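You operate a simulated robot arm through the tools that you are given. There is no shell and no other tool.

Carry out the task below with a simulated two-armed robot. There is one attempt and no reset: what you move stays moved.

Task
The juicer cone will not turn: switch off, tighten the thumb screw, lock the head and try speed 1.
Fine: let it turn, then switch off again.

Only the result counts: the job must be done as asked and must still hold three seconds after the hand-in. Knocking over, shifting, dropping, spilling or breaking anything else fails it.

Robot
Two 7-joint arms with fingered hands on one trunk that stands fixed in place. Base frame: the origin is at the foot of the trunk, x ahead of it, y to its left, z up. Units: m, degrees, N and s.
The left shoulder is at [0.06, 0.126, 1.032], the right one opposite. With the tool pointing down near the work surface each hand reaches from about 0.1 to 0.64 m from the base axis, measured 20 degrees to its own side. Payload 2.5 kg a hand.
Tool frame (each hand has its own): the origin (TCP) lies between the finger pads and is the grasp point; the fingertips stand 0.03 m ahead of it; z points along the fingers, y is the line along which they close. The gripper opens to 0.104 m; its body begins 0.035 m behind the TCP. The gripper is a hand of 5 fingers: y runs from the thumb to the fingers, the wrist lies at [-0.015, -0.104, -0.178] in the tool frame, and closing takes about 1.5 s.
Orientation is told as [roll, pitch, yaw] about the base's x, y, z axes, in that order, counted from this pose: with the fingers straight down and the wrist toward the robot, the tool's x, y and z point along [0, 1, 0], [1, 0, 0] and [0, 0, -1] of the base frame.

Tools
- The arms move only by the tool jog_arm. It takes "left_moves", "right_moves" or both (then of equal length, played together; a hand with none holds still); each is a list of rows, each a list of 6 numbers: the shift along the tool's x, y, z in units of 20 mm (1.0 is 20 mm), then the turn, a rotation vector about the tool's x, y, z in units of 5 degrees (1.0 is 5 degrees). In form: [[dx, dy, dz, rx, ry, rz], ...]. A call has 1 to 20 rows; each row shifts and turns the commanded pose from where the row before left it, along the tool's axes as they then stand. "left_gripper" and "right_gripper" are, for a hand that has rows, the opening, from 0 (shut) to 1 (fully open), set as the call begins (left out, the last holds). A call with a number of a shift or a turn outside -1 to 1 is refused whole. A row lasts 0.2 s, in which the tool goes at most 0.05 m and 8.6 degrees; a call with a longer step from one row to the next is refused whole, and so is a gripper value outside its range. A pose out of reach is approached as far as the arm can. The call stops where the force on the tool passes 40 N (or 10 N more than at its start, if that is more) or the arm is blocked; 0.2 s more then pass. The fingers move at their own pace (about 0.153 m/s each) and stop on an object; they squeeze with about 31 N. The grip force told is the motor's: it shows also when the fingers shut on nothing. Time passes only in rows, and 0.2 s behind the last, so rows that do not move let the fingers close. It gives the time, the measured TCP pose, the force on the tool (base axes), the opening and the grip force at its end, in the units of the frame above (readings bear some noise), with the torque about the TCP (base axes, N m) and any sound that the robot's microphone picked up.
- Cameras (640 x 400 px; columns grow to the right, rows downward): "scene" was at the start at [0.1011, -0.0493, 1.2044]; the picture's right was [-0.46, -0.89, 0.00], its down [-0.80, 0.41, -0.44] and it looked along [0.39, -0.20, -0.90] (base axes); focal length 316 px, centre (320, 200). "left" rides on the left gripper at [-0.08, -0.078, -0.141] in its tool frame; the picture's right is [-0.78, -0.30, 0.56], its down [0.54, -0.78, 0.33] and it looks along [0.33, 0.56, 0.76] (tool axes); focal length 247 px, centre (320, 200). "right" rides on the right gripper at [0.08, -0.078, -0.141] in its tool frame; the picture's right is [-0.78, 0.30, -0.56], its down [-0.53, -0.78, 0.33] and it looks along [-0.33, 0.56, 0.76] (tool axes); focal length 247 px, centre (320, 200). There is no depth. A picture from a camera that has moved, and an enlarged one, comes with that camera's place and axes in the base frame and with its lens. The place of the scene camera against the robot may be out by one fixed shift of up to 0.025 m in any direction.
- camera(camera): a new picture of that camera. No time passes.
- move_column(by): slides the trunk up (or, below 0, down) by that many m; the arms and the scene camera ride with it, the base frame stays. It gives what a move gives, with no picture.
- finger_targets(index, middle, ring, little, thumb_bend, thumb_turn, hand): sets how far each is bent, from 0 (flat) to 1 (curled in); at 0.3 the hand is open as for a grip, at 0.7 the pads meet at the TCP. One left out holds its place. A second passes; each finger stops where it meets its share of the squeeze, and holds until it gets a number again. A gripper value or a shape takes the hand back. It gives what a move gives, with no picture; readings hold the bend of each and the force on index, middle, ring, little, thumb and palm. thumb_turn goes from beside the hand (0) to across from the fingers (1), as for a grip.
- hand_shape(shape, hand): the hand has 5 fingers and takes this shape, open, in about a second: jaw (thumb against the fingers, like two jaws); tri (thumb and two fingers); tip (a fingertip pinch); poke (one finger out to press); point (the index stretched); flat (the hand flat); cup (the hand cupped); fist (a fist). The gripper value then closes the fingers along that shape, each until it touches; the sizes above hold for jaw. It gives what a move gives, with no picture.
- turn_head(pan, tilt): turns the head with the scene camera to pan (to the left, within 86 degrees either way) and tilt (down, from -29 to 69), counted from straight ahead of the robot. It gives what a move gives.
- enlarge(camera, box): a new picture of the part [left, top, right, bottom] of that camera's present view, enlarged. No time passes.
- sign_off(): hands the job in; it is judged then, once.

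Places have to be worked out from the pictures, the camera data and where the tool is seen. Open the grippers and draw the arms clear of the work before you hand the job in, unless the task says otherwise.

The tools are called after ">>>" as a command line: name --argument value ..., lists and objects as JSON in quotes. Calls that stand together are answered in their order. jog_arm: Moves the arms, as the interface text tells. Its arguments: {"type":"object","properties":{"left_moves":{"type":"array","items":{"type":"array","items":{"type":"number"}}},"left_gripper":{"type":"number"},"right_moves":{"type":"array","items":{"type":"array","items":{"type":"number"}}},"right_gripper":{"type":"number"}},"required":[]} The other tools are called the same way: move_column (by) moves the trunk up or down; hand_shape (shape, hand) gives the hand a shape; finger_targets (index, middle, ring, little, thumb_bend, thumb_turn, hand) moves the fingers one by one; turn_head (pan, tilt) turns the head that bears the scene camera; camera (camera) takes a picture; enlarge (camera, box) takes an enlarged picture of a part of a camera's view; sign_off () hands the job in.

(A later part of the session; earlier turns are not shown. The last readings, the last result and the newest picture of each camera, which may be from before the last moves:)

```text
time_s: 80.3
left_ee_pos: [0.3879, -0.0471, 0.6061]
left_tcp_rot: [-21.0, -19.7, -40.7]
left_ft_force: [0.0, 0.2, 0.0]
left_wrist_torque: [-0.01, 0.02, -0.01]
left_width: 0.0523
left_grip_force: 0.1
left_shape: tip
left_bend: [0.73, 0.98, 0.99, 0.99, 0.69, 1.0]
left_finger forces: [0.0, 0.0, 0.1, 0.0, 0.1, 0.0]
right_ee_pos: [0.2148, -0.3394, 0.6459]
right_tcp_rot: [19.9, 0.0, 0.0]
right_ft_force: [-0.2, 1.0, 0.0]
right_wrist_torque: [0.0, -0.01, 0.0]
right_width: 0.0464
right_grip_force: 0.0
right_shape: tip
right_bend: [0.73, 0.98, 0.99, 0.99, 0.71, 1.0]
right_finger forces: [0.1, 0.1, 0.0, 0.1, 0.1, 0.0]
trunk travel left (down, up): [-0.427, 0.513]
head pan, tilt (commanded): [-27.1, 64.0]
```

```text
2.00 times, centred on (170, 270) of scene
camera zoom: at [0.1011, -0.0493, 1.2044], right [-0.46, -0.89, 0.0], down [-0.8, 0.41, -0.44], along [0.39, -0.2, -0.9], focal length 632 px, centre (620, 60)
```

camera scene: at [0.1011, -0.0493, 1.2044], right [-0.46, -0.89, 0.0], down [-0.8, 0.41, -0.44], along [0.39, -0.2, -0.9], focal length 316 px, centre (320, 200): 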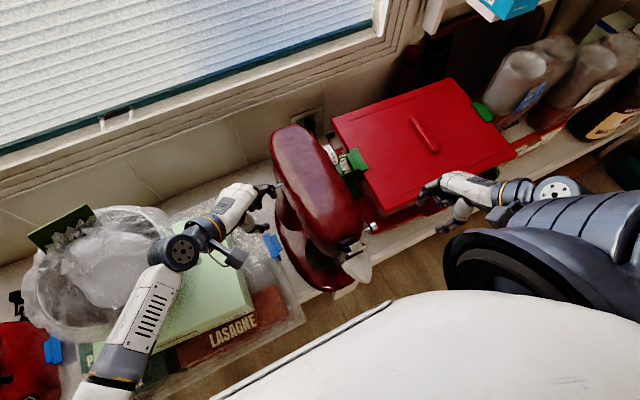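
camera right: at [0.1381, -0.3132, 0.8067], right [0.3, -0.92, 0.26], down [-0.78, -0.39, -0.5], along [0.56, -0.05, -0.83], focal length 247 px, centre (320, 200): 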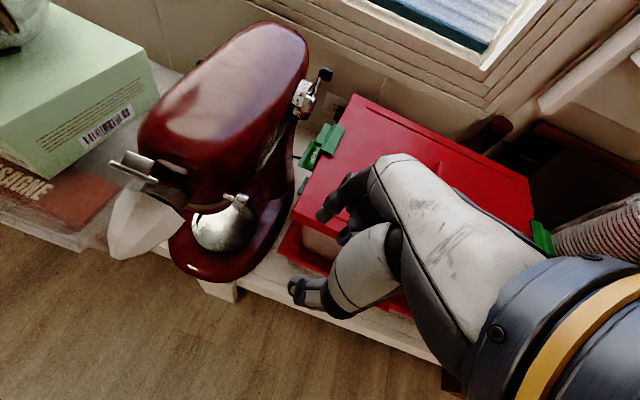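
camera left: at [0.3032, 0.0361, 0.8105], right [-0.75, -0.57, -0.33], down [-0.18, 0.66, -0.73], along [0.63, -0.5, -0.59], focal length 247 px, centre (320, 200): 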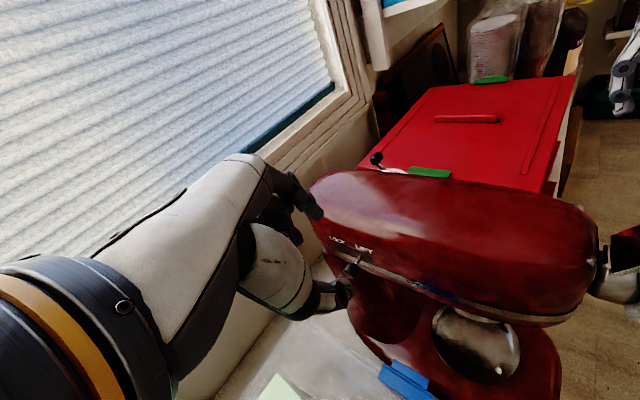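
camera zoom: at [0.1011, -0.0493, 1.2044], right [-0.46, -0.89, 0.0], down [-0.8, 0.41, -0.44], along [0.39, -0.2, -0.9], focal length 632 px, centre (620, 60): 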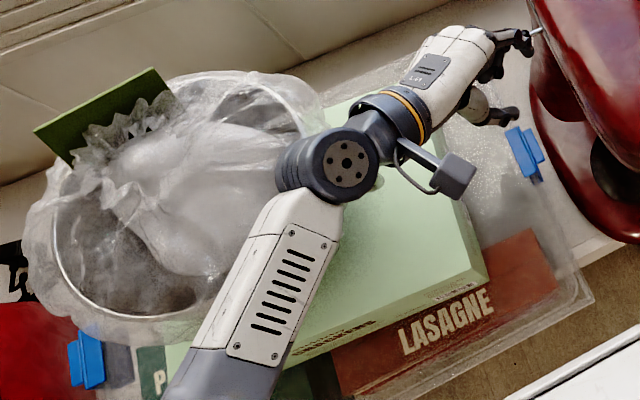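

The bowl appears to be displaced or rocking. I'll raise the left hand further away from it and look again to see how it settles.

>>> jog_arm --left_moves '[[-0.254, 0.253, -0.658, 0, 0, 0], [-0.254, 0.253, -0.658, 0, 0, 0], [-0.254, 0.253, -0.658, 0, 0, 0], [-0.254, 0.253, -0.658, 0, 0, 0], [0, 0, 0, 0, 0, 0]]'

>>> enlarge --camera "scene" --box '[20, 170, 320, 370]'

>>> camera --camera "left"

```text
time_s: 81.5
left_ee_pos: [0.3866, -0.0492, 0.667]
left_tcp_rot: [-21.0, -19.6, -40.8]
left_ft_force: [0.9, 0.5, -0.5]
left_wrist_torque: [0.01, 0.02, -0.01]
left_width: 0.0521
left_grip_force: 0.1
left_shape: tip
left_bend: [0.73, 0.98, 0.99, 0.99, 0.69, 1.0]
left_finger forces: [0.0, 0.1, 0.0, 0.0, 0.1, 0.1]
right_ee_pos: [0.2156, -0.3402, 0.6483]
right_tcp_rot: [20.0, 0.0, 0.0]
right_ft_force: [-0.2, -0.4, -0.3]
right_wrist_torque: [-0.02, 0.0, 0.0]
right_width: 0.0467
right_grip_force: 0.1
right_shape: tip
right_bend: [0.73, 0.98, 0.99, 0.99, 0.71, 1.0]
right_finger forces: [0.0, 0.0, 0.0, 0.0, 0.0, 0.1]
trunk travel left (down, up): [-0.427, 0.513]
head pan, tilt (commanded): [-27.1, 64.0]
```

```text
2.00 times, centred on (170, 270) of scene
camera zoom: at [0.1011, -0.0493, 1.2044], right [-0.46, -0.89, 0.0], down [-0.8, 0.41, -0.44], along [0.39, -0.2, -0.9], focal length 632 px, centre (620, 60)
```

zoom: 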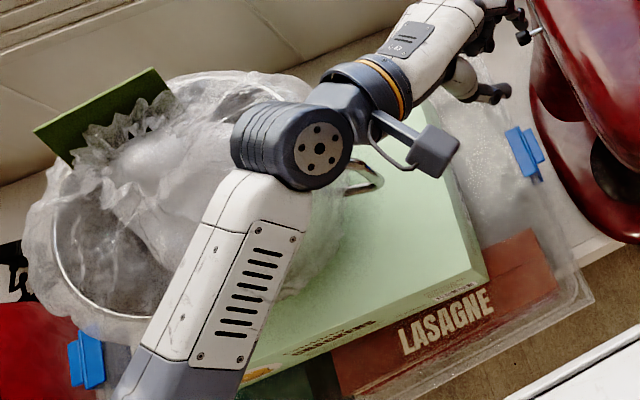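

```text
taken
camera left: at [0.2733, 0.0173, 0.791], right [-0.75, -0.57, -0.33], down [-0.18, 0.66, -0.73], along [0.63, -0.5, -0.59], focal length 247 px, centre (320, 200)
```

left: 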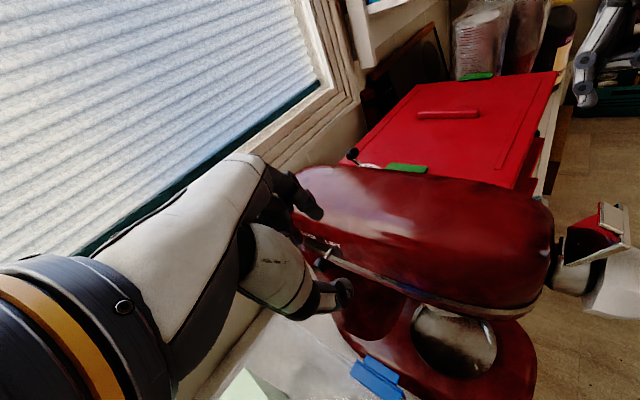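

The wrist was too low and pushed the bowl about 4 cm to the left. I'll try to put it back afterward. First I'll change the hand to a more upright pose (wrist higher and clear of the bowl) with a straighter index for the lock lever.

>>> jog_arm --left_moves '[[0, -0.65, -0.8, 0, 0, 0], [0, 0, 0, 0.95, 0.5, 0], [0, 0, 0, 0.95, 0.5, 0], [0, 0, 0, 0.95, 0.5, 0], [0, 0, 0, 0.95, 0.5, 0], [0, 0, 0, 0, 0, 0], [0, 0, 0, 0, 0, 0]]' --left_gripper 1.0

>>> enlarge --camera "scene" --box '[20, 130, 320, 330]'

>>> camera --camera "left"

```text
time_s: 83.1
left_ee_pos: [0.3792, -0.0325, 0.6768]
left_tcp_rot: [-9.9, -1.3, -45.8]
left_ft_force: [-1.0, 0.0, -0.9]
left_wrist_torque: [-0.01, 0.0, 0.01]
left_width: 0.1035
left_grip_force: 0.0
left_shape: tip
left_bend: [0.3, 0.98, 0.99, 0.99, 0.3, 0.98]
left_finger forces: [0.0, 0.1, 0.1, 0.0, 0.0, 0.0]
right_ee_pos: [0.2153, -0.3403, 0.6468]
right_tcp_rot: [20.0, 0.0, 0.0]
right_ft_force: [0.1, 0.3, 1.2]
right_wrist_torque: [0.01, -0.03, 0.01]
right_width: 0.0465
right_grip_force: 0.1
right_shape: tip
right_bend: [0.73, 0.98, 0.99, 0.99, 0.71, 1.0]
right_finger forces: [0.0, 0.0, 0.1, 0.1, 0.0, 0.1]
trunk travel left (down, up): [-0.427, 0.513]
head pan, tilt (commanded): [-27.1, 64.0]
```

```text
2.00 times, centred on (170, 230) of scene
camera zoom: at [0.1011, -0.0493, 1.2044], right [-0.46, -0.89, 0.0], down [-0.8, 0.41, -0.44], along [0.39, -0.2, -0.9], focal length 632 px, centre (620, 140)
```

zoom: 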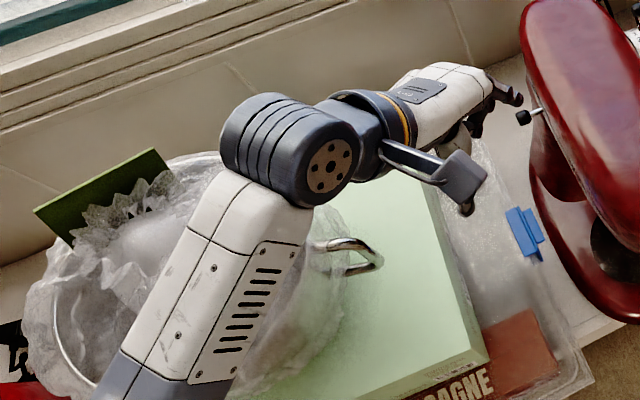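

```text
taken
camera left: at [0.2819, -0.0112, 0.8262], right [-0.82, -0.39, -0.42], down [-0.2, 0.88, -0.44], along [0.54, -0.28, -0.79], focal length 247 px, centre (320, 200)
```

left: 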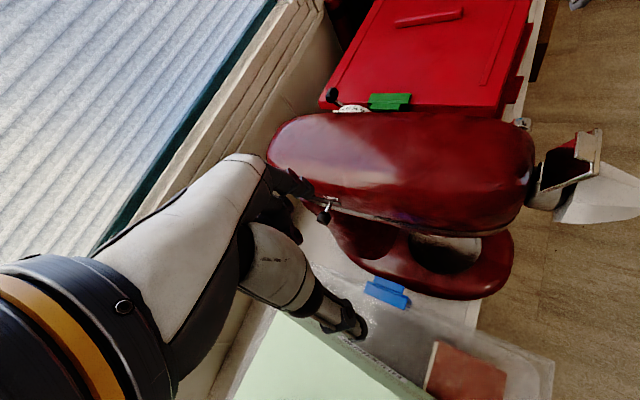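

The wrist is now well above the bowl. I'll zoom in to locate the index tip relative to the knob.

>>> enlarge --camera "left" --box '[250, 150, 370, 250]'

>>> enlarge --camera "scene" --box '[230, 150, 310, 220]'

```text
4.00 times, centred on (310, 200) of left
camera zoom: at [0.2819, -0.0112, 0.8262], right [-0.82, -0.39, -0.42], down [-0.2, 0.88, -0.44], along [0.54, -0.28, -0.79], focal length 988 px, centre (360, 200)
```

zoom: 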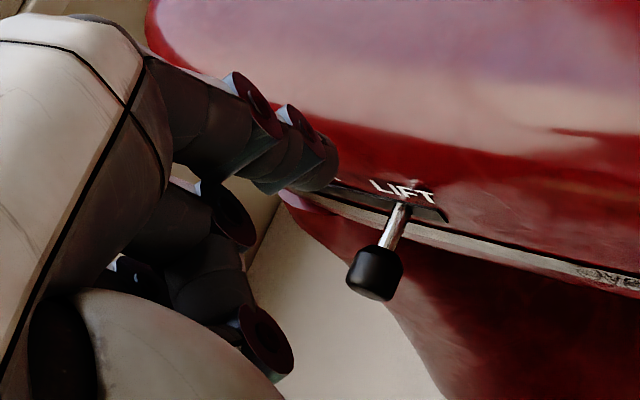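

```text
5.71 times, centred on (270, 185) of scene
camera zoom: at [0.1011, -0.0493, 1.2044], right [-0.46, -0.89, 0.0], down [-0.8, 0.41, -0.44], along [0.39, -0.2, -0.9], focal length 1806 px, centre (606, 286)
```

zoom: 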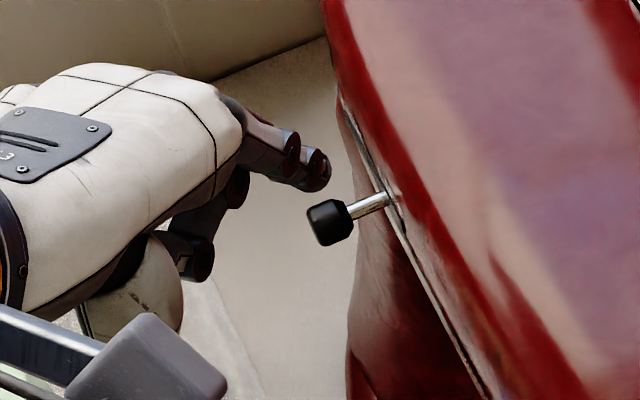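

By triangulation the index tip is at about [0.434,-0.089,0.622] and the knob at [0.4545,-0.0855,0.547]. I'll curl the thumb out of the way, shift the index 2 cm in front of the knob, and look before lowering.

>>> finger_targets --hand "left" --thumb_bend 0.7 --index 0.3

>>> jog_arm --left_moves '[[-0.22, -0.46, 0.03, 0, 0, 0], [-0.21, -0.45, 0.02, 0, 0, 0], [0.141, -0.019, 0.808, 0, 0, 0], [0.141, -0.019, 0.808, 0, 0, 0], [0, 0, 0, 0, 0, 0]]'

>>> enlarge --camera "scene" --box '[230, 150, 310, 220]'

>>> enlarge --camera "left" --box '[250, 150, 370, 250]'

>>> enlarge --camera "scene" --box '[20, 170, 320, 370]'

```text
time_s: 84.1
left_ee_pos: [0.3776, -0.0318, 0.6759]
left_tcp_rot: [-9.9, -1.4, -46.0]
left_ft_force: [0.1, 0.0, 0.2]
left_wrist_torque: [-0.04, 0.02, 0.0]
left_width: 0.0525
left_grip_force: 0.0
left_shape: fingers
left_bend: [0.3, 0.98, 0.99, 0.99, 0.7, 0.98]
left_finger forces: [0.1, 0.0, 0.1, 0.1, 0.0, 0.1]
right_ee_pos: [0.2164, -0.34, 0.6466]
right_tcp_rot: [20.0, 0.0, -0.1]
right_ft_force: [0.3, -0.1, -0.3]
right_wrist_torque: [-0.01, 0.0, -0.02]
right_width: 0.0466
right_grip_force: 0.0
right_shape: tip
right_bend: [0.73, 0.98, 0.99, 0.99, 0.71, 1.0]
right_finger forces: [0.1, 0.0, 0.0, 0.1, 0.0, 0.0]
trunk travel left (down, up): [-0.427, 0.513]
head pan, tilt (commanded): [-27.1, 64.0]
```

```text
time_s: 85.3
left_ee_pos: [0.3599, -0.0258, 0.6438]
left_tcp_rot: [-9.9, -1.4, -46.0]
left_ft_force: [-0.1, 0.2, -0.1]
left_wrist_torque: [-0.01, 0.03, 0.03]
left_width: 0.0525
left_grip_force: 0.2
left_shape: fingers
left_bend: [0.3, 0.98, 0.99, 0.99, 0.7, 0.98]
left_finger forces: [0.0, 0.1, 0.0, 0.1, 0.0, 0.0]
right_ee_pos: [0.2154, -0.3404, 0.6468]
right_tcp_rot: [20.0, 0.0, 0.1]
right_ft_force: [0.7, 0.1, 0.1]
right_wrist_torque: [-0.03, -0.02, -0.01]
right_width: 0.0466
right_grip_force: 0.1
right_shape: tip
right_bend: [0.73, 0.98, 0.99, 0.99, 0.71, 1.0]
right_finger forces: [0.0, 0.1, 0.0, 0.0, 0.1, 0.0]
trunk travel left (down, up): [-0.427, 0.513]
head pan, tilt (commanded): [-27.1, 64.0]
```

```text
5.71 times, centred on (270, 185) of scene
camera zoom: at [0.1011, -0.0493, 1.2044], right [-0.46, -0.89, 0.0], down [-0.8, 0.41, -0.44], along [0.39, -0.2, -0.9], focal length 1806 px, centre (606, 286)
```

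zoom: 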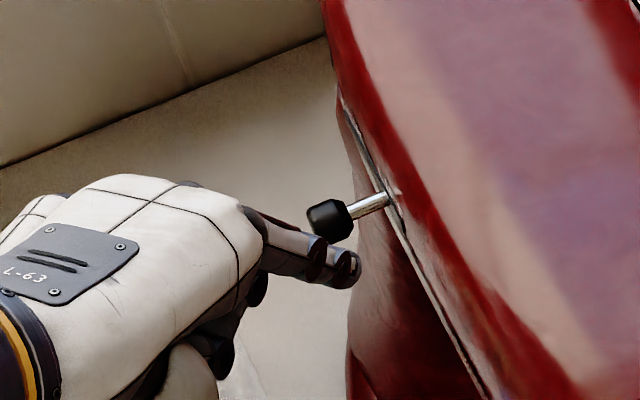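

```text
4.00 times, centred on (310, 200) of left
camera zoom: at [0.2631, -0.004, 0.7934], right [-0.82, -0.39, -0.42], down [-0.19, 0.88, -0.44], along [0.54, -0.28, -0.79], focal length 988 px, centre (360, 200)
```

zoom: 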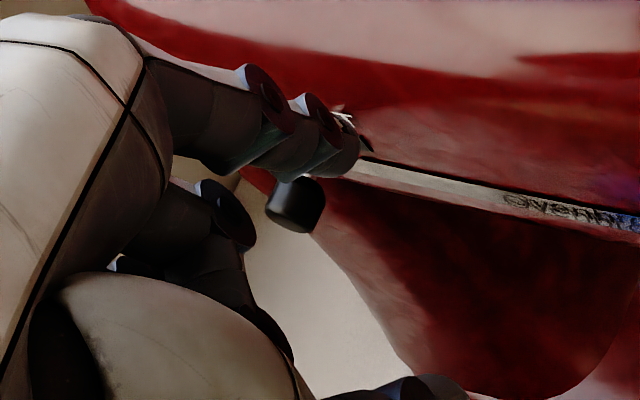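

```text
2.00 times, centred on (170, 270) of scene
camera zoom: at [0.1011, -0.0493, 1.2044], right [-0.46, -0.89, 0.0], down [-0.8, 0.41, -0.44], along [0.39, -0.2, -0.9], focal length 632 px, centre (620, 60)
```

zoom: 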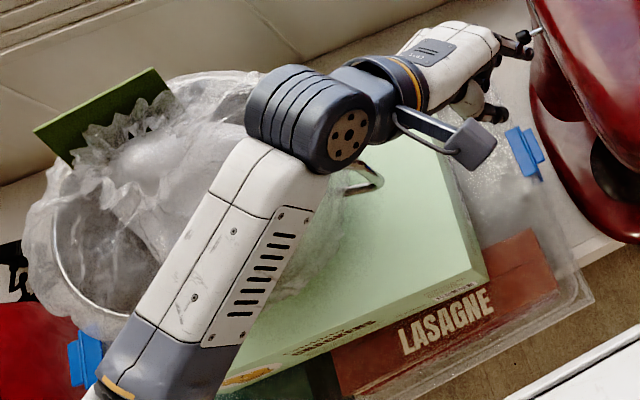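

The index is in front of the knob and the arm is clear of the bowl. I'll lower the last 5 cm.

>>> jog_arm --left_moves '[[0.141, -0.019, 0.808, 0, 0, 0], [0.141, -0.019, 0.808, 0, 0, 0], [0.141, -0.019, 0.808, 0, 0, 0], [0, 0, 0, 0, 0, 0]]'

>>> enlarge --camera "scene" --box '[230, 150, 310, 220]'

>>> enlarge --camera "left" --box '[250, 150, 370, 250]'

>>> enlarge --camera "scene" --box '[20, 170, 320, 370]'

```text
time_s: 86.3
left_ee_pos: [0.3589, -0.0266, 0.5942]
left_tcp_rot: [-10.0, -1.4, -46.0]
left_ft_force: [-0.5, -0.3, -0.2]
left_wrist_torque: [0.01, 0.04, -0.01]
left_width: 0.0527
left_grip_force: 0.1
left_shape: fingers
left_bend: [0.3, 0.98, 0.99, 0.99, 0.7, 0.98]
left_finger forces: [0.1, 0.1, 0.0, 0.0, 0.1, 0.0]
right_ee_pos: [0.216, -0.3401, 0.6475]
right_tcp_rot: [20.0, -0.1, -0.1]
right_ft_force: [0.1, -0.3, 0.4]
right_wrist_torque: [0.03, -0.01, 0.01]
right_width: 0.0468
right_grip_force: 0.0
right_shape: tip
right_bend: [0.73, 0.98, 0.99, 0.99, 0.71, 1.0]
right_finger forces: [0.0, 0.1, 0.1, 0.0, 0.0, 0.1]
trunk travel left (down, up): [-0.427, 0.513]
head pan, tilt (commanded): [-27.1, 64.0]
```

```text
5.71 times, centred on (270, 185) of scene
camera zoom: at [0.1011, -0.0493, 1.2044], right [-0.46, -0.89, 0.0], down [-0.8, 0.41, -0.44], along [0.39, -0.2, -0.9], focal length 1806 px, centre (606, 286)
```

zoom: 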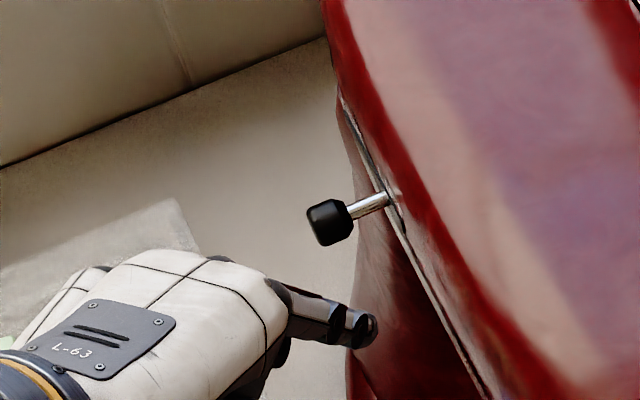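

```text
4.00 times, centred on (310, 200) of left
camera zoom: at [0.2621, -0.0037, 0.7441], right [-0.82, -0.39, -0.42], down [-0.2, 0.88, -0.44], along [0.54, -0.28, -0.79], focal length 988 px, centre (360, 200)
```

zoom: 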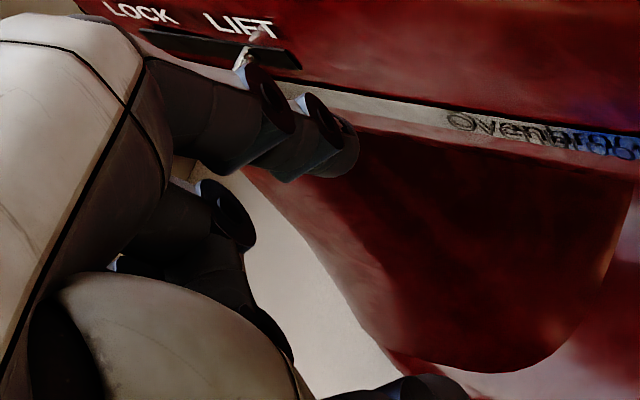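

```text
2.00 times, centred on (170, 270) of scene
camera zoom: at [0.1011, -0.0493, 1.2044], right [-0.46, -0.89, 0.0], down [-0.8, 0.41, -0.44], along [0.39, -0.2, -0.9], focal length 632 px, centre (620, 60)
```

zoom: 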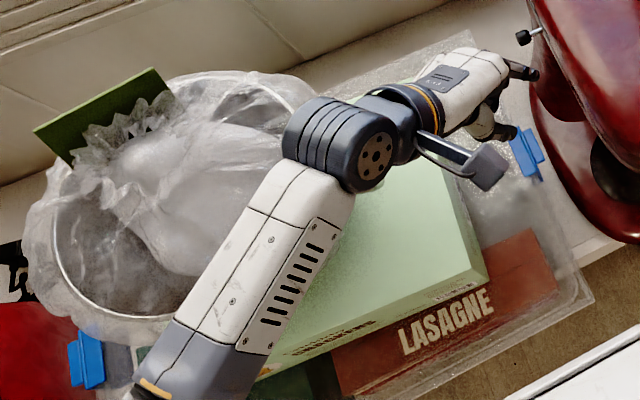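

The index tip is beside the knob at the right height, with no contact yet. I'll move +x in small steps until the index meets the knob.

>>> jog_arm --left_moves '[[0.286, 0.42, -0.04, 0, 0, 0], [0.286, 0.42, -0.04, 0, 0, 0], [0.177, 0.174, -0.027, 0, 0, 0], [0.177, 0.174, -0.027, 0, 0, 0]]'

>>> enlarge --camera "scene" --box '[230, 150, 310, 220]'

>>> enlarge --camera "left" --box '[250, 150, 370, 250]'

```text
time_s: 87.3
left_ee_pos: [0.389, -0.0311, 0.5928]
left_tcp_rot: [-10.0, -1.4, -45.9]
left_ft_force: [0.8, -0.3, -0.4]
left_wrist_torque: [0.01, -0.03, -0.03]
left_width: 0.0525
left_grip_force: 0.0
left_shape: fingers
left_bend: [0.3, 0.98, 0.99, 0.99, 0.7, 0.98]
left_finger forces: [0.0, 0.0, 0.0, 0.0, 0.0, 0.0]
right_ee_pos: [0.2148, -0.3408, 0.6474]
right_tcp_rot: [20.0, 0.0, 0.0]
right_ft_force: [-0.3, 0.0, 0.5]
right_wrist_torque: [-0.02, -0.02, 0.04]
right_width: 0.0467
right_grip_force: 0.1
right_shape: tip
right_bend: [0.73, 0.98, 0.99, 0.99, 0.71, 1.0]
right_finger forces: [0.0, 0.0, 0.0, 0.0, 0.0, 0.1]
trunk travel left (down, up): [-0.427, 0.513]
head pan, tilt (commanded): [-27.1, 64.0]
```

```text
5.71 times, centred on (270, 185) of scene
camera zoom: at [0.1011, -0.0493, 1.2044], right [-0.46, -0.89, 0.0], down [-0.8, 0.41, -0.44], along [0.39, -0.2, -0.9], focal length 1806 px, centre (606, 286)
```

zoom: 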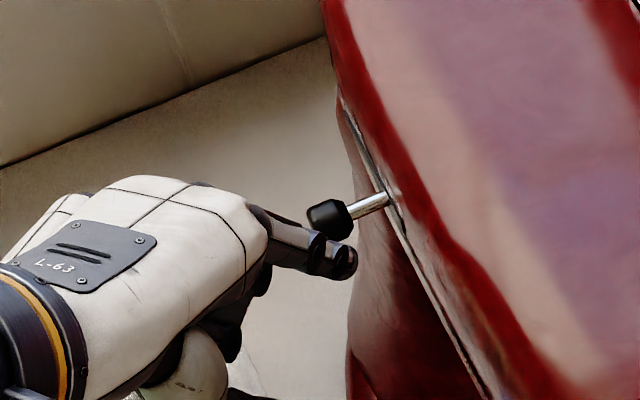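

```text
4.00 times, centred on (310, 200) of left
camera zoom: at [0.2922, -0.0086, 0.7434], right [-0.82, -0.39, -0.42], down [-0.2, 0.88, -0.44], along [0.54, -0.28, -0.79], focal length 988 px, centre (360, 200)
```

zoom: 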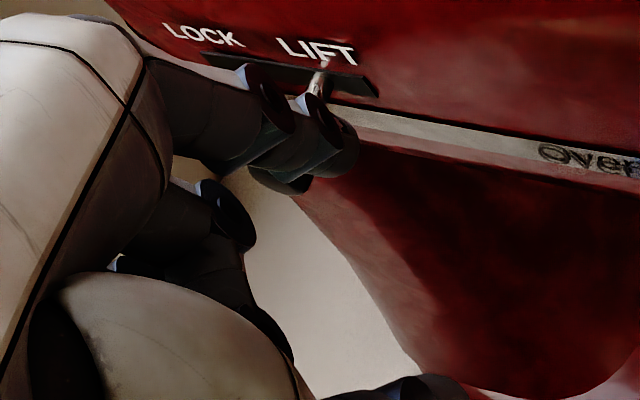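

The index is right next to the knob. I'll push +x 2 cm and check the lever and forces.

>>> jog_arm --left_moves '[[0.177, 0.174, -0.027, 0, 0, 0], [0.177, 0.174, -0.027, 0, 0, 0], [0.177, 0.174, -0.027, 0, 0, 0], [0.177, 0.174, -0.027, 0, 0, 0]]'

>>> enlarge --camera "scene" --box '[230, 150, 310, 220]'

>>> enlarge --camera "left" --box '[250, 150, 370, 250]'

```text
time_s: 88.3
left_ee_pos: [0.4091, -0.0316, 0.5952]
left_tcp_rot: [-10.1, -1.6, -45.9]
left_ft_force: [0.8, -0.1, 0.4]
left_wrist_torque: [0.0, 0.0, -0.03]
left_width: 0.0525
left_grip_force: 0.1
left_shape: fingers
left_bend: [0.3, 0.98, 0.99, 0.99, 0.7, 0.98]
left_finger forces: [0.1, 0.0, 0.0, 0.0, 0.0, 0.1]
right_ee_pos: [0.2152, -0.3394, 0.6473]
right_tcp_rot: [20.1, 0.0, 0.0]
right_ft_force: [0.1, 0.2, -0.2]
right_wrist_torque: [0.0, 0.01, 0.01]
right_width: 0.0467
right_grip_force: 0.0
right_shape: tip
right_bend: [0.73, 0.98, 0.99, 0.99, 0.71, 1.0]
right_finger forces: [0.0, 0.0, 0.1, 0.1, 0.0, 0.0]
trunk travel left (down, up): [-0.427, 0.513]
head pan, tilt (commanded): [-27.1, 64.0]
```

```text
5.71 times, centred on (270, 185) of scene
camera zoom: at [0.1011, -0.0493, 1.2044], right [-0.46, -0.89, 0.0], down [-0.8, 0.41, -0.44], along [0.39, -0.2, -0.9], focal length 1806 px, centre (606, 286)
```

zoom: 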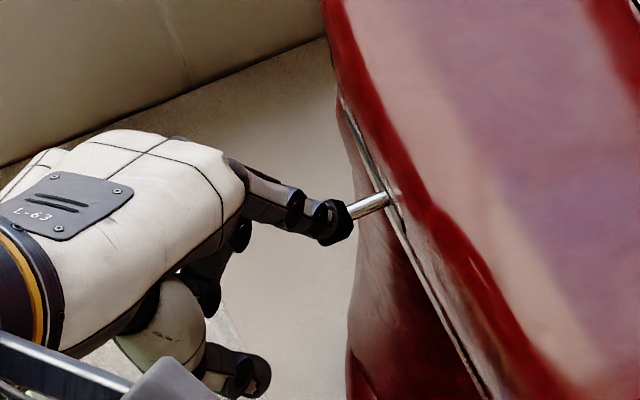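

```text
4.00 times, centred on (310, 200) of left
camera zoom: at [0.3119, -0.0084, 0.7442], right [-0.82, -0.39, -0.42], down [-0.2, 0.88, -0.44], along [0.54, -0.28, -0.79], focal length 988 px, centre (360, 200)
```

zoom: 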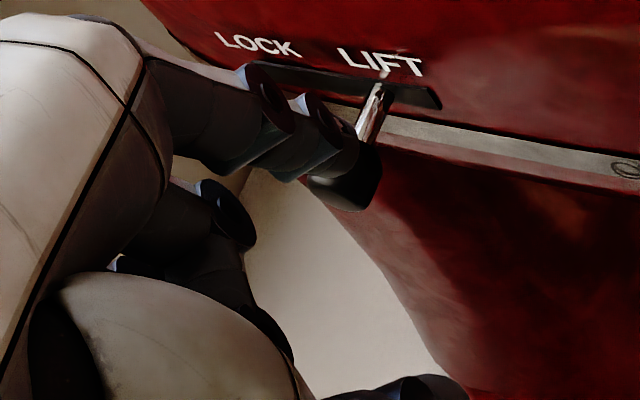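

The index passed just above the knob. I'll go back, lower 3 cm more, and push again.

>>> jog_arm --left_moves '[[-0.59, -0.39, 0.095, 0, 0, 0], [-0.59, -0.39, 0.095, 0, 0, 0], [0.125, -0.017, 0.715, 0, 0, 0], [0.125, -0.017, 0.715, 0, 0, 0], [0, 0, 0, 0, 0, 0]]'

>>> enlarge --camera "scene" --box '[230, 150, 310, 220]'

>>> enlarge --camera "left" --box '[250, 150, 370, 250]'

>>> enlarge --camera "scene" --box '[20, 170, 320, 370]'

```text
time_s: 89.5
left_ee_pos: [0.3811, -0.0364, 0.5647]
left_tcp_rot: [-9.9, -1.4, -46.1]
left_ft_force: [0.9, 0.3, -0.5]
left_wrist_torque: [0.01, -0.01, -0.01]
left_width: 0.0526
left_grip_force: 0.0
left_shape: fingers
left_bend: [0.3, 0.98, 0.99, 0.99, 0.7, 0.98]
left_finger forces: [0.1, 0.0, 0.1, 0.1, 0.0, 0.0]
right_ee_pos: [0.2151, -0.3403, 0.6476]
right_tcp_rot: [20.0, -0.1, 0.0]
right_ft_force: [0.4, -0.9, -0.4]
right_wrist_torque: [0.01, 0.0, -0.01]
right_width: 0.0464
right_grip_force: 0.0
right_shape: tip
right_bend: [0.73, 0.98, 0.99, 0.99, 0.71, 1.0]
right_finger forces: [0.0, 0.0, 0.0, 0.0, 0.0, 0.1]
trunk travel left (down, up): [-0.427, 0.513]
head pan, tilt (commanded): [-27.1, 64.0]
```

```text
5.71 times, centred on (270, 185) of scene
camera zoom: at [0.1011, -0.0493, 1.2044], right [-0.46, -0.89, 0.0], down [-0.8, 0.41, -0.44], along [0.39, -0.2, -0.9], focal length 1806 px, centre (606, 286)
```

zoom: 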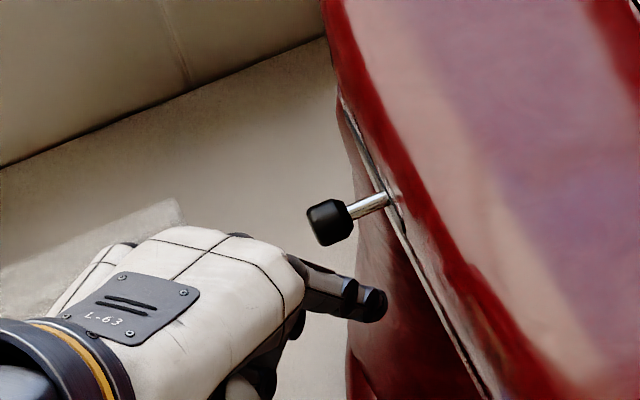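

```text
4.00 times, centred on (310, 200) of left
camera zoom: at [0.284, -0.0141, 0.7149], right [-0.82, -0.39, -0.42], down [-0.2, 0.88, -0.44], along [0.54, -0.28, -0.79], focal length 988 px, centre (360, 200)
```

zoom: 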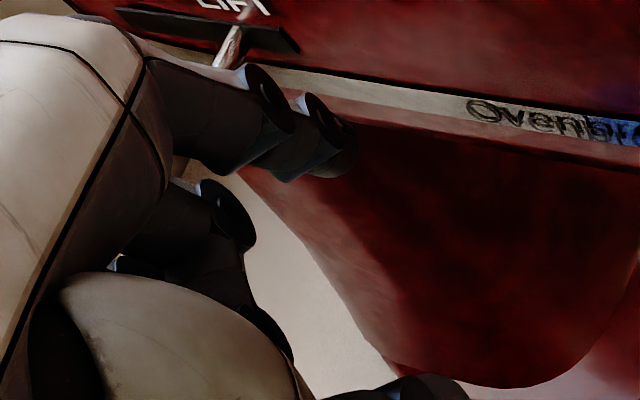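

```text
2.00 times, centred on (170, 270) of scene
camera zoom: at [0.1011, -0.0493, 1.2044], right [-0.46, -0.89, 0.0], down [-0.8, 0.41, -0.44], along [0.39, -0.2, -0.9], focal length 632 px, centre (620, 60)
```

zoom: 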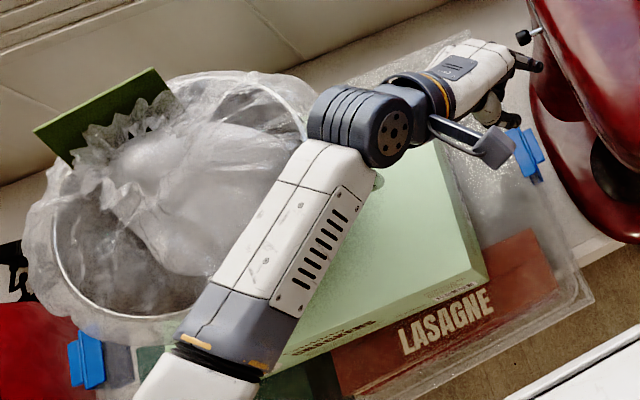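

Now the index lines up with the knob. I'll push +x 2.5 cm and check.

>>> jog_arm --left_moves '[[0.177, 0.174, -0.027, 0, 0, 0], [0.177, 0.174, -0.027, 0, 0, 0], [0.177, 0.174, -0.027, 0, 0, 0], [0.177, 0.174, -0.027, 0, 0, 0], [0.177, 0.174, -0.027, 0, 0, 0]]'

>>> enlarge --camera "scene" --box '[230, 150, 310, 220]'

>>> enlarge --camera "left" --box '[250, 130, 370, 230]'

```text
time_s: 90.7
left_ee_pos: [0.4052, -0.0357, 0.5638]
left_tcp_rot: [-10.0, -1.4, -46.0]
left_ft_force: [0.6, -0.1, -0.3]
left_wrist_torque: [0.02, 0.03, 0.0]
left_width: 0.0528
left_grip_force: 0.1
left_shape: fingers
left_bend: [0.3, 0.98, 0.99, 0.99, 0.7, 0.98]
left_finger forces: [0.1, 0.0, 0.1, 0.0, 0.0, 0.0]
right_ee_pos: [0.2158, -0.338, 0.6476]
right_tcp_rot: [20.0, -0.1, 0.0]
right_ft_force: [-0.4, -0.7, -0.1]
right_wrist_torque: [-0.01, -0.02, 0.0]
right_width: 0.0465
right_grip_force: 0.1
right_shape: tip
right_bend: [0.73, 0.98, 0.99, 0.99, 0.71, 1.0]
right_finger forces: [0.1, 0.1, 0.1, 0.0, 0.0, 0.1]
trunk travel left (down, up): [-0.427, 0.513]
head pan, tilt (commanded): [-27.1, 64.0]
```

```text
5.71 times, centred on (270, 185) of scene
camera zoom: at [0.1011, -0.0493, 1.2044], right [-0.46, -0.89, 0.0], down [-0.8, 0.41, -0.44], along [0.39, -0.2, -0.9], focal length 1806 px, centre (606, 286)
```

zoom: 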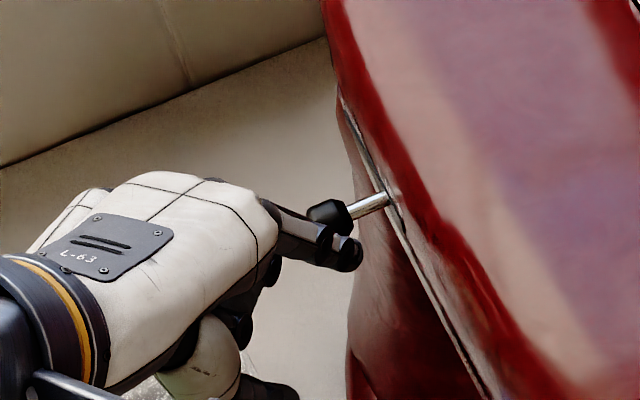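

```text
4.00 times, centred on (310, 180) of left
camera zoom: at [0.3091, -0.0144, 0.7148], right [-0.82, -0.39, -0.42], down [-0.2, 0.88, -0.44], along [0.54, -0.28, -0.79], focal length 988 px, centre (360, 280)
```

zoom: 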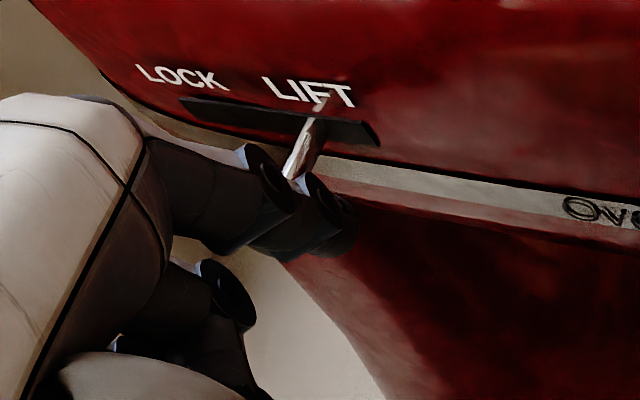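

The index is touching the knob now; I'll keep pushing 2 cm more.

>>> jog_arm --left_moves '[[0.177, 0.174, -0.027, 0, 0, 0], [0.177, 0.174, -0.027, 0, 0, 0], [0.177, 0.174, -0.027, 0, 0, 0], [0.177, 0.174, -0.027, 0, 0, 0]]'

>>> enlarge --camera "scene" --box '[230, 150, 310, 220]'

>>> enlarge --camera "left" --box '[250, 130, 370, 230]'

```text
time_s: 91.7
left_ee_pos: [0.4257, -0.0351, 0.564]
left_tcp_rot: [-9.9, -1.5, -45.8]
left_ft_force: [0.0, 0.7, 0.7]
left_wrist_torque: [0.0, 0.01, -0.04]
left_width: 0.0517
left_grip_force: 0.3
left_shape: fingers
left_bend: [0.31, 0.98, 0.99, 0.99, 0.7, 0.98]
left_finger forces: [0.5, 0.1, 0.0, 0.0, 0.0, 0.0]
right_ee_pos: [0.2157, -0.3397, 0.6478]
right_tcp_rot: [20.0, 0.0, 0.0]
right_ft_force: [-0.4, -0.9, -0.4]
right_wrist_torque: [0.0, 0.01, 0.0]
right_width: 0.0466
right_grip_force: 0.1
right_shape: tip
right_bend: [0.73, 0.98, 0.99, 0.99, 0.71, 1.0]
right_finger forces: [0.0, 0.1, 0.0, 0.0, 0.1, 0.0]
trunk travel left (down, up): [-0.427, 0.513]
head pan, tilt (commanded): [-27.1, 64.0]
```

```text
5.71 times, centred on (270, 185) of scene
camera zoom: at [0.1011, -0.0493, 1.2043], right [-0.46, -0.89, 0.0], down [-0.8, 0.41, -0.44], along [0.39, -0.2, -0.9], focal length 1806 px, centre (606, 286)
```

zoom: 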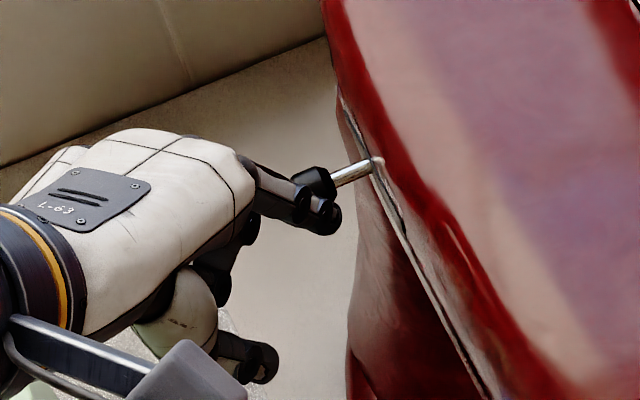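

```text
4.00 times, centred on (310, 180) of left
camera zoom: at [0.3296, -0.0141, 0.7147], right [-0.82, -0.39, -0.42], down [-0.2, 0.88, -0.44], along [0.54, -0.28, -0.79], focal length 988 px, centre (360, 280)
```

zoom: 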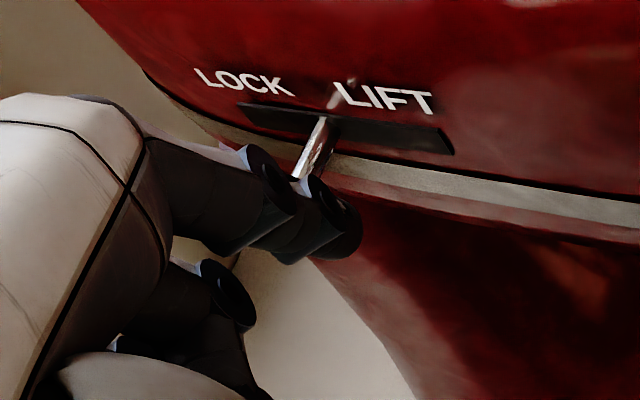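

The lever is sliding toward LOCK with light force. I'll continue pushing.

>>> jog_arm --left_moves '[[0.177, 0.174, -0.027, 0, 0, 0], [0.177, 0.174, -0.027, 0, 0, 0], [0.177, 0.174, -0.027, 0, 0, 0], [0.177, 0.174, -0.027, 0, 0, 0]]'

>>> enlarge --camera "left" --box '[250, 130, 370, 230]'

>>> enlarge --camera "scene" --box '[230, 150, 310, 220]'

```text
time_s: 92.7
left_ee_pos: [0.4443, -0.0389, 0.5663]
left_tcp_rot: [-10.1, -1.3, -46.1]
left_ft_force: [-15.6, -0.6, 7.8]
left_wrist_torque: [-0.35, 0.13, -0.73]
left_width: 0.0425
left_grip_force: 8.4
left_shape: fingers
left_bend: [0.38, 0.98, 0.99, 0.99, 0.7, 0.98]
left_finger forces: [16.3, 0.1, 0.0, 0.0, 0.0, 0.1]
right_ee_pos: [0.2149, -0.3406, 0.6466]
right_tcp_rot: [20.0, -0.2, 0.0]
right_ft_force: [-0.8, -0.3, 1.0]
right_wrist_torque: [0.0, 0.0, -0.02]
right_width: 0.0469
right_grip_force: 0.1
right_shape: tip
right_bend: [0.73, 0.98, 0.99, 0.99, 0.71, 1.0]
right_finger forces: [0.0, 0.1, 0.0, 0.1, 0.1, 0.1]
trunk travel left (down, up): [-0.427, 0.513]
head pan, tilt (commanded): [-27.1, 64.0]
```

```text
4.00 times, centred on (310, 180) of left
camera zoom: at [0.3478, -0.0156, 0.7157], right [-0.82, -0.39, -0.42], down [-0.19, 0.88, -0.44], along [0.54, -0.28, -0.79], focal length 988 px, centre (360, 280)
```

zoom: 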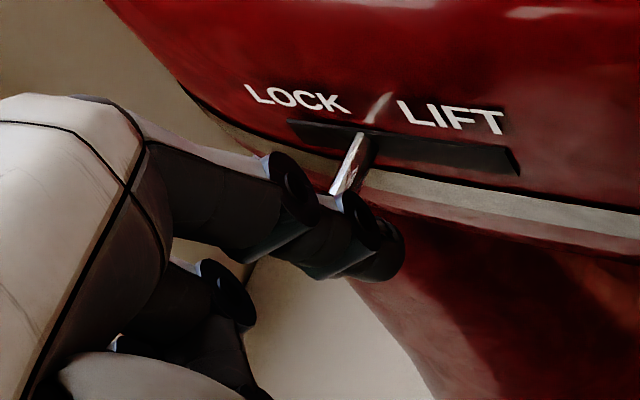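

```text
5.71 times, centred on (270, 185) of scene
camera zoom: at [0.1, -0.0492, 1.2046], right [-0.46, -0.89, 0.0], down [-0.8, 0.41, -0.44], along [0.39, -0.2, -0.9], focal length 1806 px, centre (606, 286)
```

zoom: 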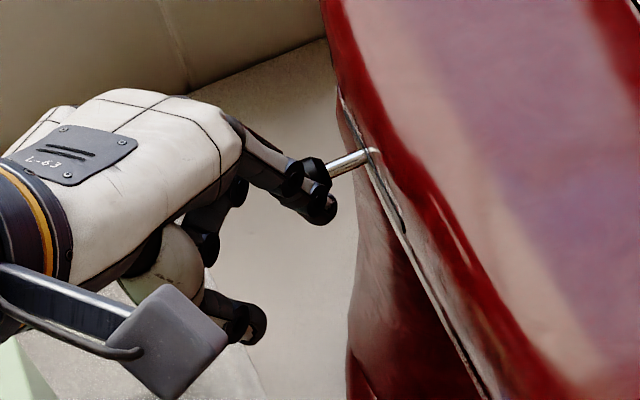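

The lever now sits symmetrically at the LOCK end of its slot, and the force rose to 16 N, which looks like the end stop. I'll back off in −x, raise the hand, and verify that it stays.

>>> jog_arm --left_moves '[[-0.355, -0.349, 0.054, 0, 0, 0], [-0.355, -0.349, 0.054, 0, 0, 0], [-0.355, -0.349, 0.054, 0, 0, 0], [-0.172, 0.023, -0.985, 0, 0, 0], [-0.172, 0.023, -0.985, 0, 0, 0], [-0.172, 0.023, -0.985, 0, 0, 0], [-0.172, 0.023, -0.985, 0, 0, 0], [-0.172, 0.023, -0.985, 0, 0, 0], [0, 0, 0, 0, 0, 0]]'

>>> enlarge --camera "left" --box '[280, 160, 400, 250]'

>>> enlarge --camera "scene" --box '[230, 150, 310, 220]'

>>> camera --camera "scene"

```text
time_s: 94.7
left_ee_pos: [0.4171, -0.037, 0.6665]
left_tcp_rot: [-10.0, -1.3, -45.9]
left_ft_force: [-0.2, -0.2, -0.1]
left_wrist_torque: [0.0, 0.0, 0.0]
left_width: 0.0527
left_grip_force: 0.1
left_shape: fingers
left_bend: [0.3, 0.98, 0.99, 0.99, 0.7, 0.98]
left_finger forces: [0.0, 0.0, 0.0, 0.0, 0.1, 0.1]
right_ee_pos: [0.2148, -0.3392, 0.6475]
right_tcp_rot: [20.0, 0.0, 0.1]
right_ft_force: [-0.4, -0.4, -0.1]
right_wrist_torque: [0.02, 0.01, -0.03]
right_width: 0.0466
right_grip_force: 0.2
right_shape: tip
right_bend: [0.73, 0.98, 0.99, 0.99, 0.71, 1.0]
right_finger forces: [0.1, 0.0, 0.0, 0.0, 0.0, 0.1]
trunk travel left (down, up): [-0.427, 0.513]
head pan, tilt (commanded): [-27.1, 64.0]
```

```text
4.44 times, centred on (340, 205) of left
camera zoom: at [0.3205, -0.0147, 0.8151], right [-0.82, -0.39, -0.42], down [-0.2, 0.88, -0.44], along [0.54, -0.28, -0.79], focal length 1098 px, centre (231, 178)
```

zoom: 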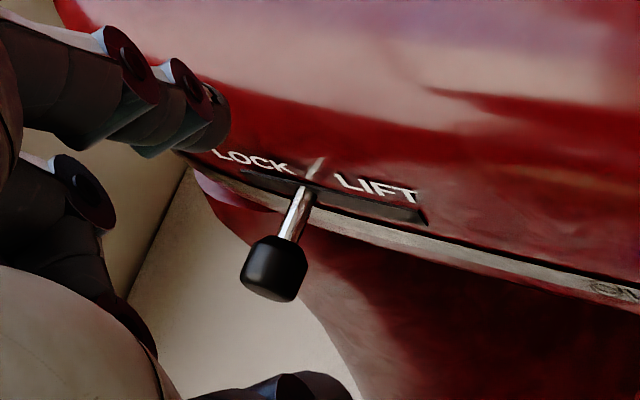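

```text
5.71 times, centred on (270, 185) of scene
camera zoom: at [0.1011, -0.0493, 1.2044], right [-0.46, -0.89, 0.0], down [-0.8, 0.41, -0.44], along [0.39, -0.2, -0.9], focal length 1806 px, centre (606, 286)
```

zoom: 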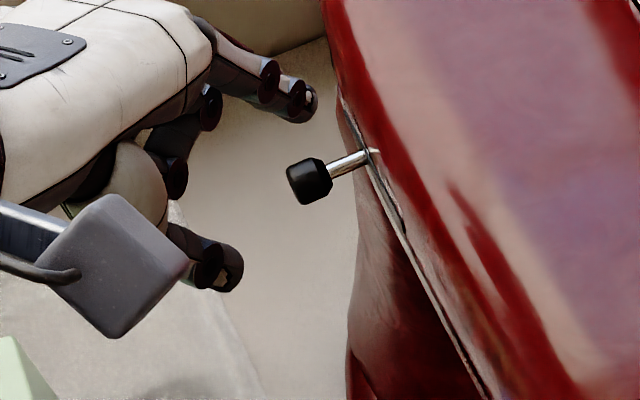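

```text
taken
camera scene: at [0.1011, -0.0493, 1.2044], right [-0.46, -0.89, 0.0], down [-0.8, 0.41, -0.44], along [0.39, -0.2, -0.9], focal length 316 px, centre (320, 200)
```

scene: 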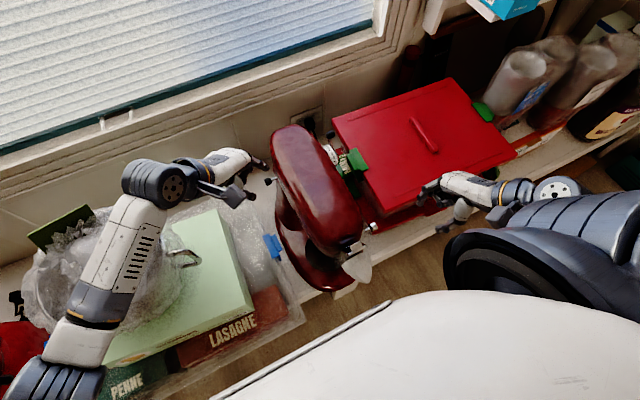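

The lever stays in place. I'll zoom in closely to judge whether it is fully at LOCK.

>>> enlarge --camera "left" --box '[315, 185, 375, 225]'

>>> enlarge --camera "scene" --box '[262, 160, 302, 195]'

```text
10.00 times, centred on (345, 205) of left
camera zoom: at [0.3205, -0.0147, 0.8151], right [-0.82, -0.39, -0.42], down [-0.2, 0.88, -0.44], along [0.54, -0.28, -0.79], focal length 2470 px, centre (70, 150)
```

zoom: 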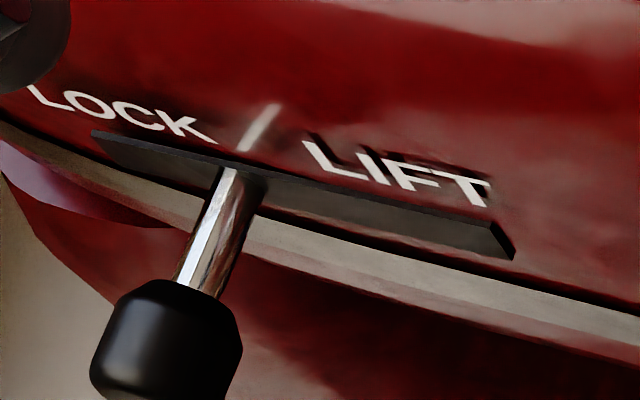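

```text
11.43 times, centred on (282, 178) of scene
camera zoom: at [0.1011, -0.0493, 1.2044], right [-0.46, -0.89, 0.0], down [-0.8, 0.41, -0.44], along [0.39, -0.2, -0.9], focal length 3613 px, centre (754, 457)
```

zoom: 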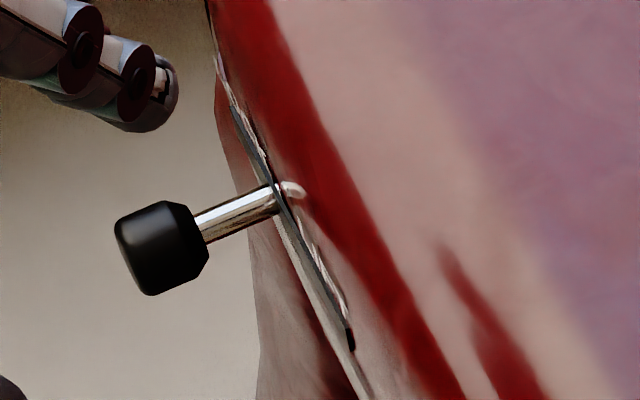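

The lever moved 23 mm and stopped hard (finger force rose sharply from 0.5 N to 16 N with no further motion), so it is at its LOCK end. Now I'll bring the right hand back over the box to the speed lever, rolling to 40° on the way.

>>> jog_arm --right_moves '[[0, 0.98, 0, 0, 0, 0], [0, 0.98, 0, 0, 0, 0], [0, 0.98, 0, 0, 0, 0], [0, 0.98, 0, 0, 0, 0], [0, 0.98, 0, 0, 0, 0], [0, 0.98, 0, 0, 0, 0], [0, 0.98, 0, 0, 1, 0], [0, 0.98, 0, 0, 1, 0], [0, 0.98, 0, 0, 1, 0], [0, 0.98, 0, 0, 1, 0], [0, 0.98, 0, 0, 0, 0], [0, 0.98, 0, 0, 0, 0], [0, 0.98, 0, 0, 0, 0], [0, 0.98, 0, 0, 0, 0], [0, 0.98, 0, 0, 0, 0], [0, 0, 0, 0, 0, 0]]' --right_gripper 0.5

>>> camera --camera "scene"

>>> enlarge --camera "right" --box '[200, 180, 350, 330]'

>>> camera --camera "left"

```text
time_s: 98.1
left_ee_pos: [0.4174, -0.0373, 0.6642]
left_tcp_rot: [-10.0, -1.3, -45.9]
left_ft_force: [0.2, 0.5, -0.7]
left_wrist_torque: [0.0, -0.01, 0.01]
left_width: 0.0526
left_grip_force: 0.1
left_shape: fingers
left_bend: [0.3, 0.98, 0.99, 0.99, 0.7, 0.98]
left_finger forces: [0.1, 0.0, 0.1, 0.1, 0.0, 0.0]
right_ee_pos: [0.5094, -0.3422, 0.6482]
right_tcp_rot: [40.0, 0.0, 0.0]
right_ft_force: [-0.1, 0.8, 0.5]
right_wrist_torque: [0.02, 0.01, -0.02]
right_width: 0.0515
right_grip_force: 0.1
right_shape: tip
right_bend: [0.73, 0.98, 0.99, 0.99, 0.7, 1.0]
right_finger forces: [0.1, 0.1, 0.0, 0.0, 0.1, 0.1]
trunk travel left (down, up): [-0.427, 0.513]
head pan, tilt (commanded): [-27.1, 64.0]
```

```text
taken
camera scene: at [0.1012, -0.0492, 1.2044], right [-0.46, -0.89, 0.0], down [-0.8, 0.41, -0.44], along [0.39, -0.2, -0.9], focal length 316 px, centre (320, 200)
```

scene: 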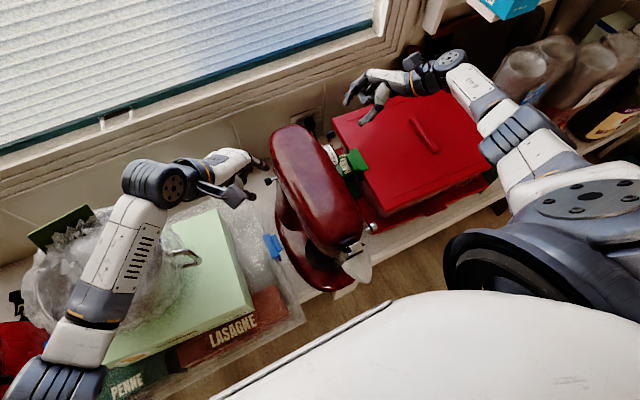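

```text
2.67 times, centred on (275, 255) of right
camera zoom: at [0.4318, -0.3716, 0.8065], right [0.3, -0.95, -0.07], down [-0.78, -0.2, -0.6], along [0.56, 0.23, -0.8], focal length 659 px, centre (440, 53)
```

zoom: 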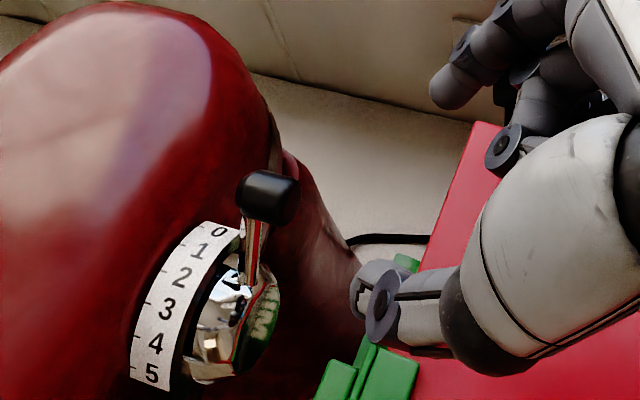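

```text
taken
camera left: at [0.3206, -0.0147, 0.8148], right [-0.82, -0.39, -0.42], down [-0.2, 0.88, -0.44], along [0.54, -0.28, -0.79], focal length 247 px, centre (320, 200)
```

left: 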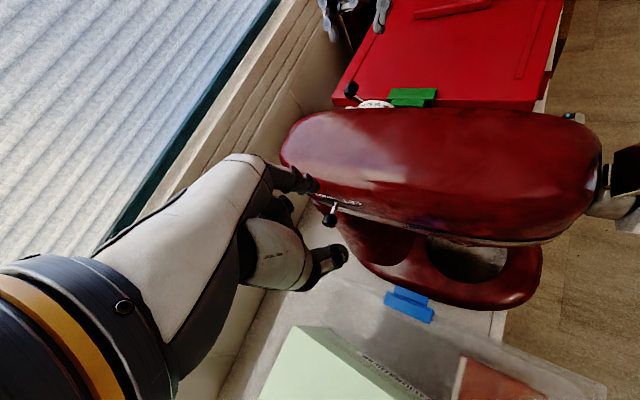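

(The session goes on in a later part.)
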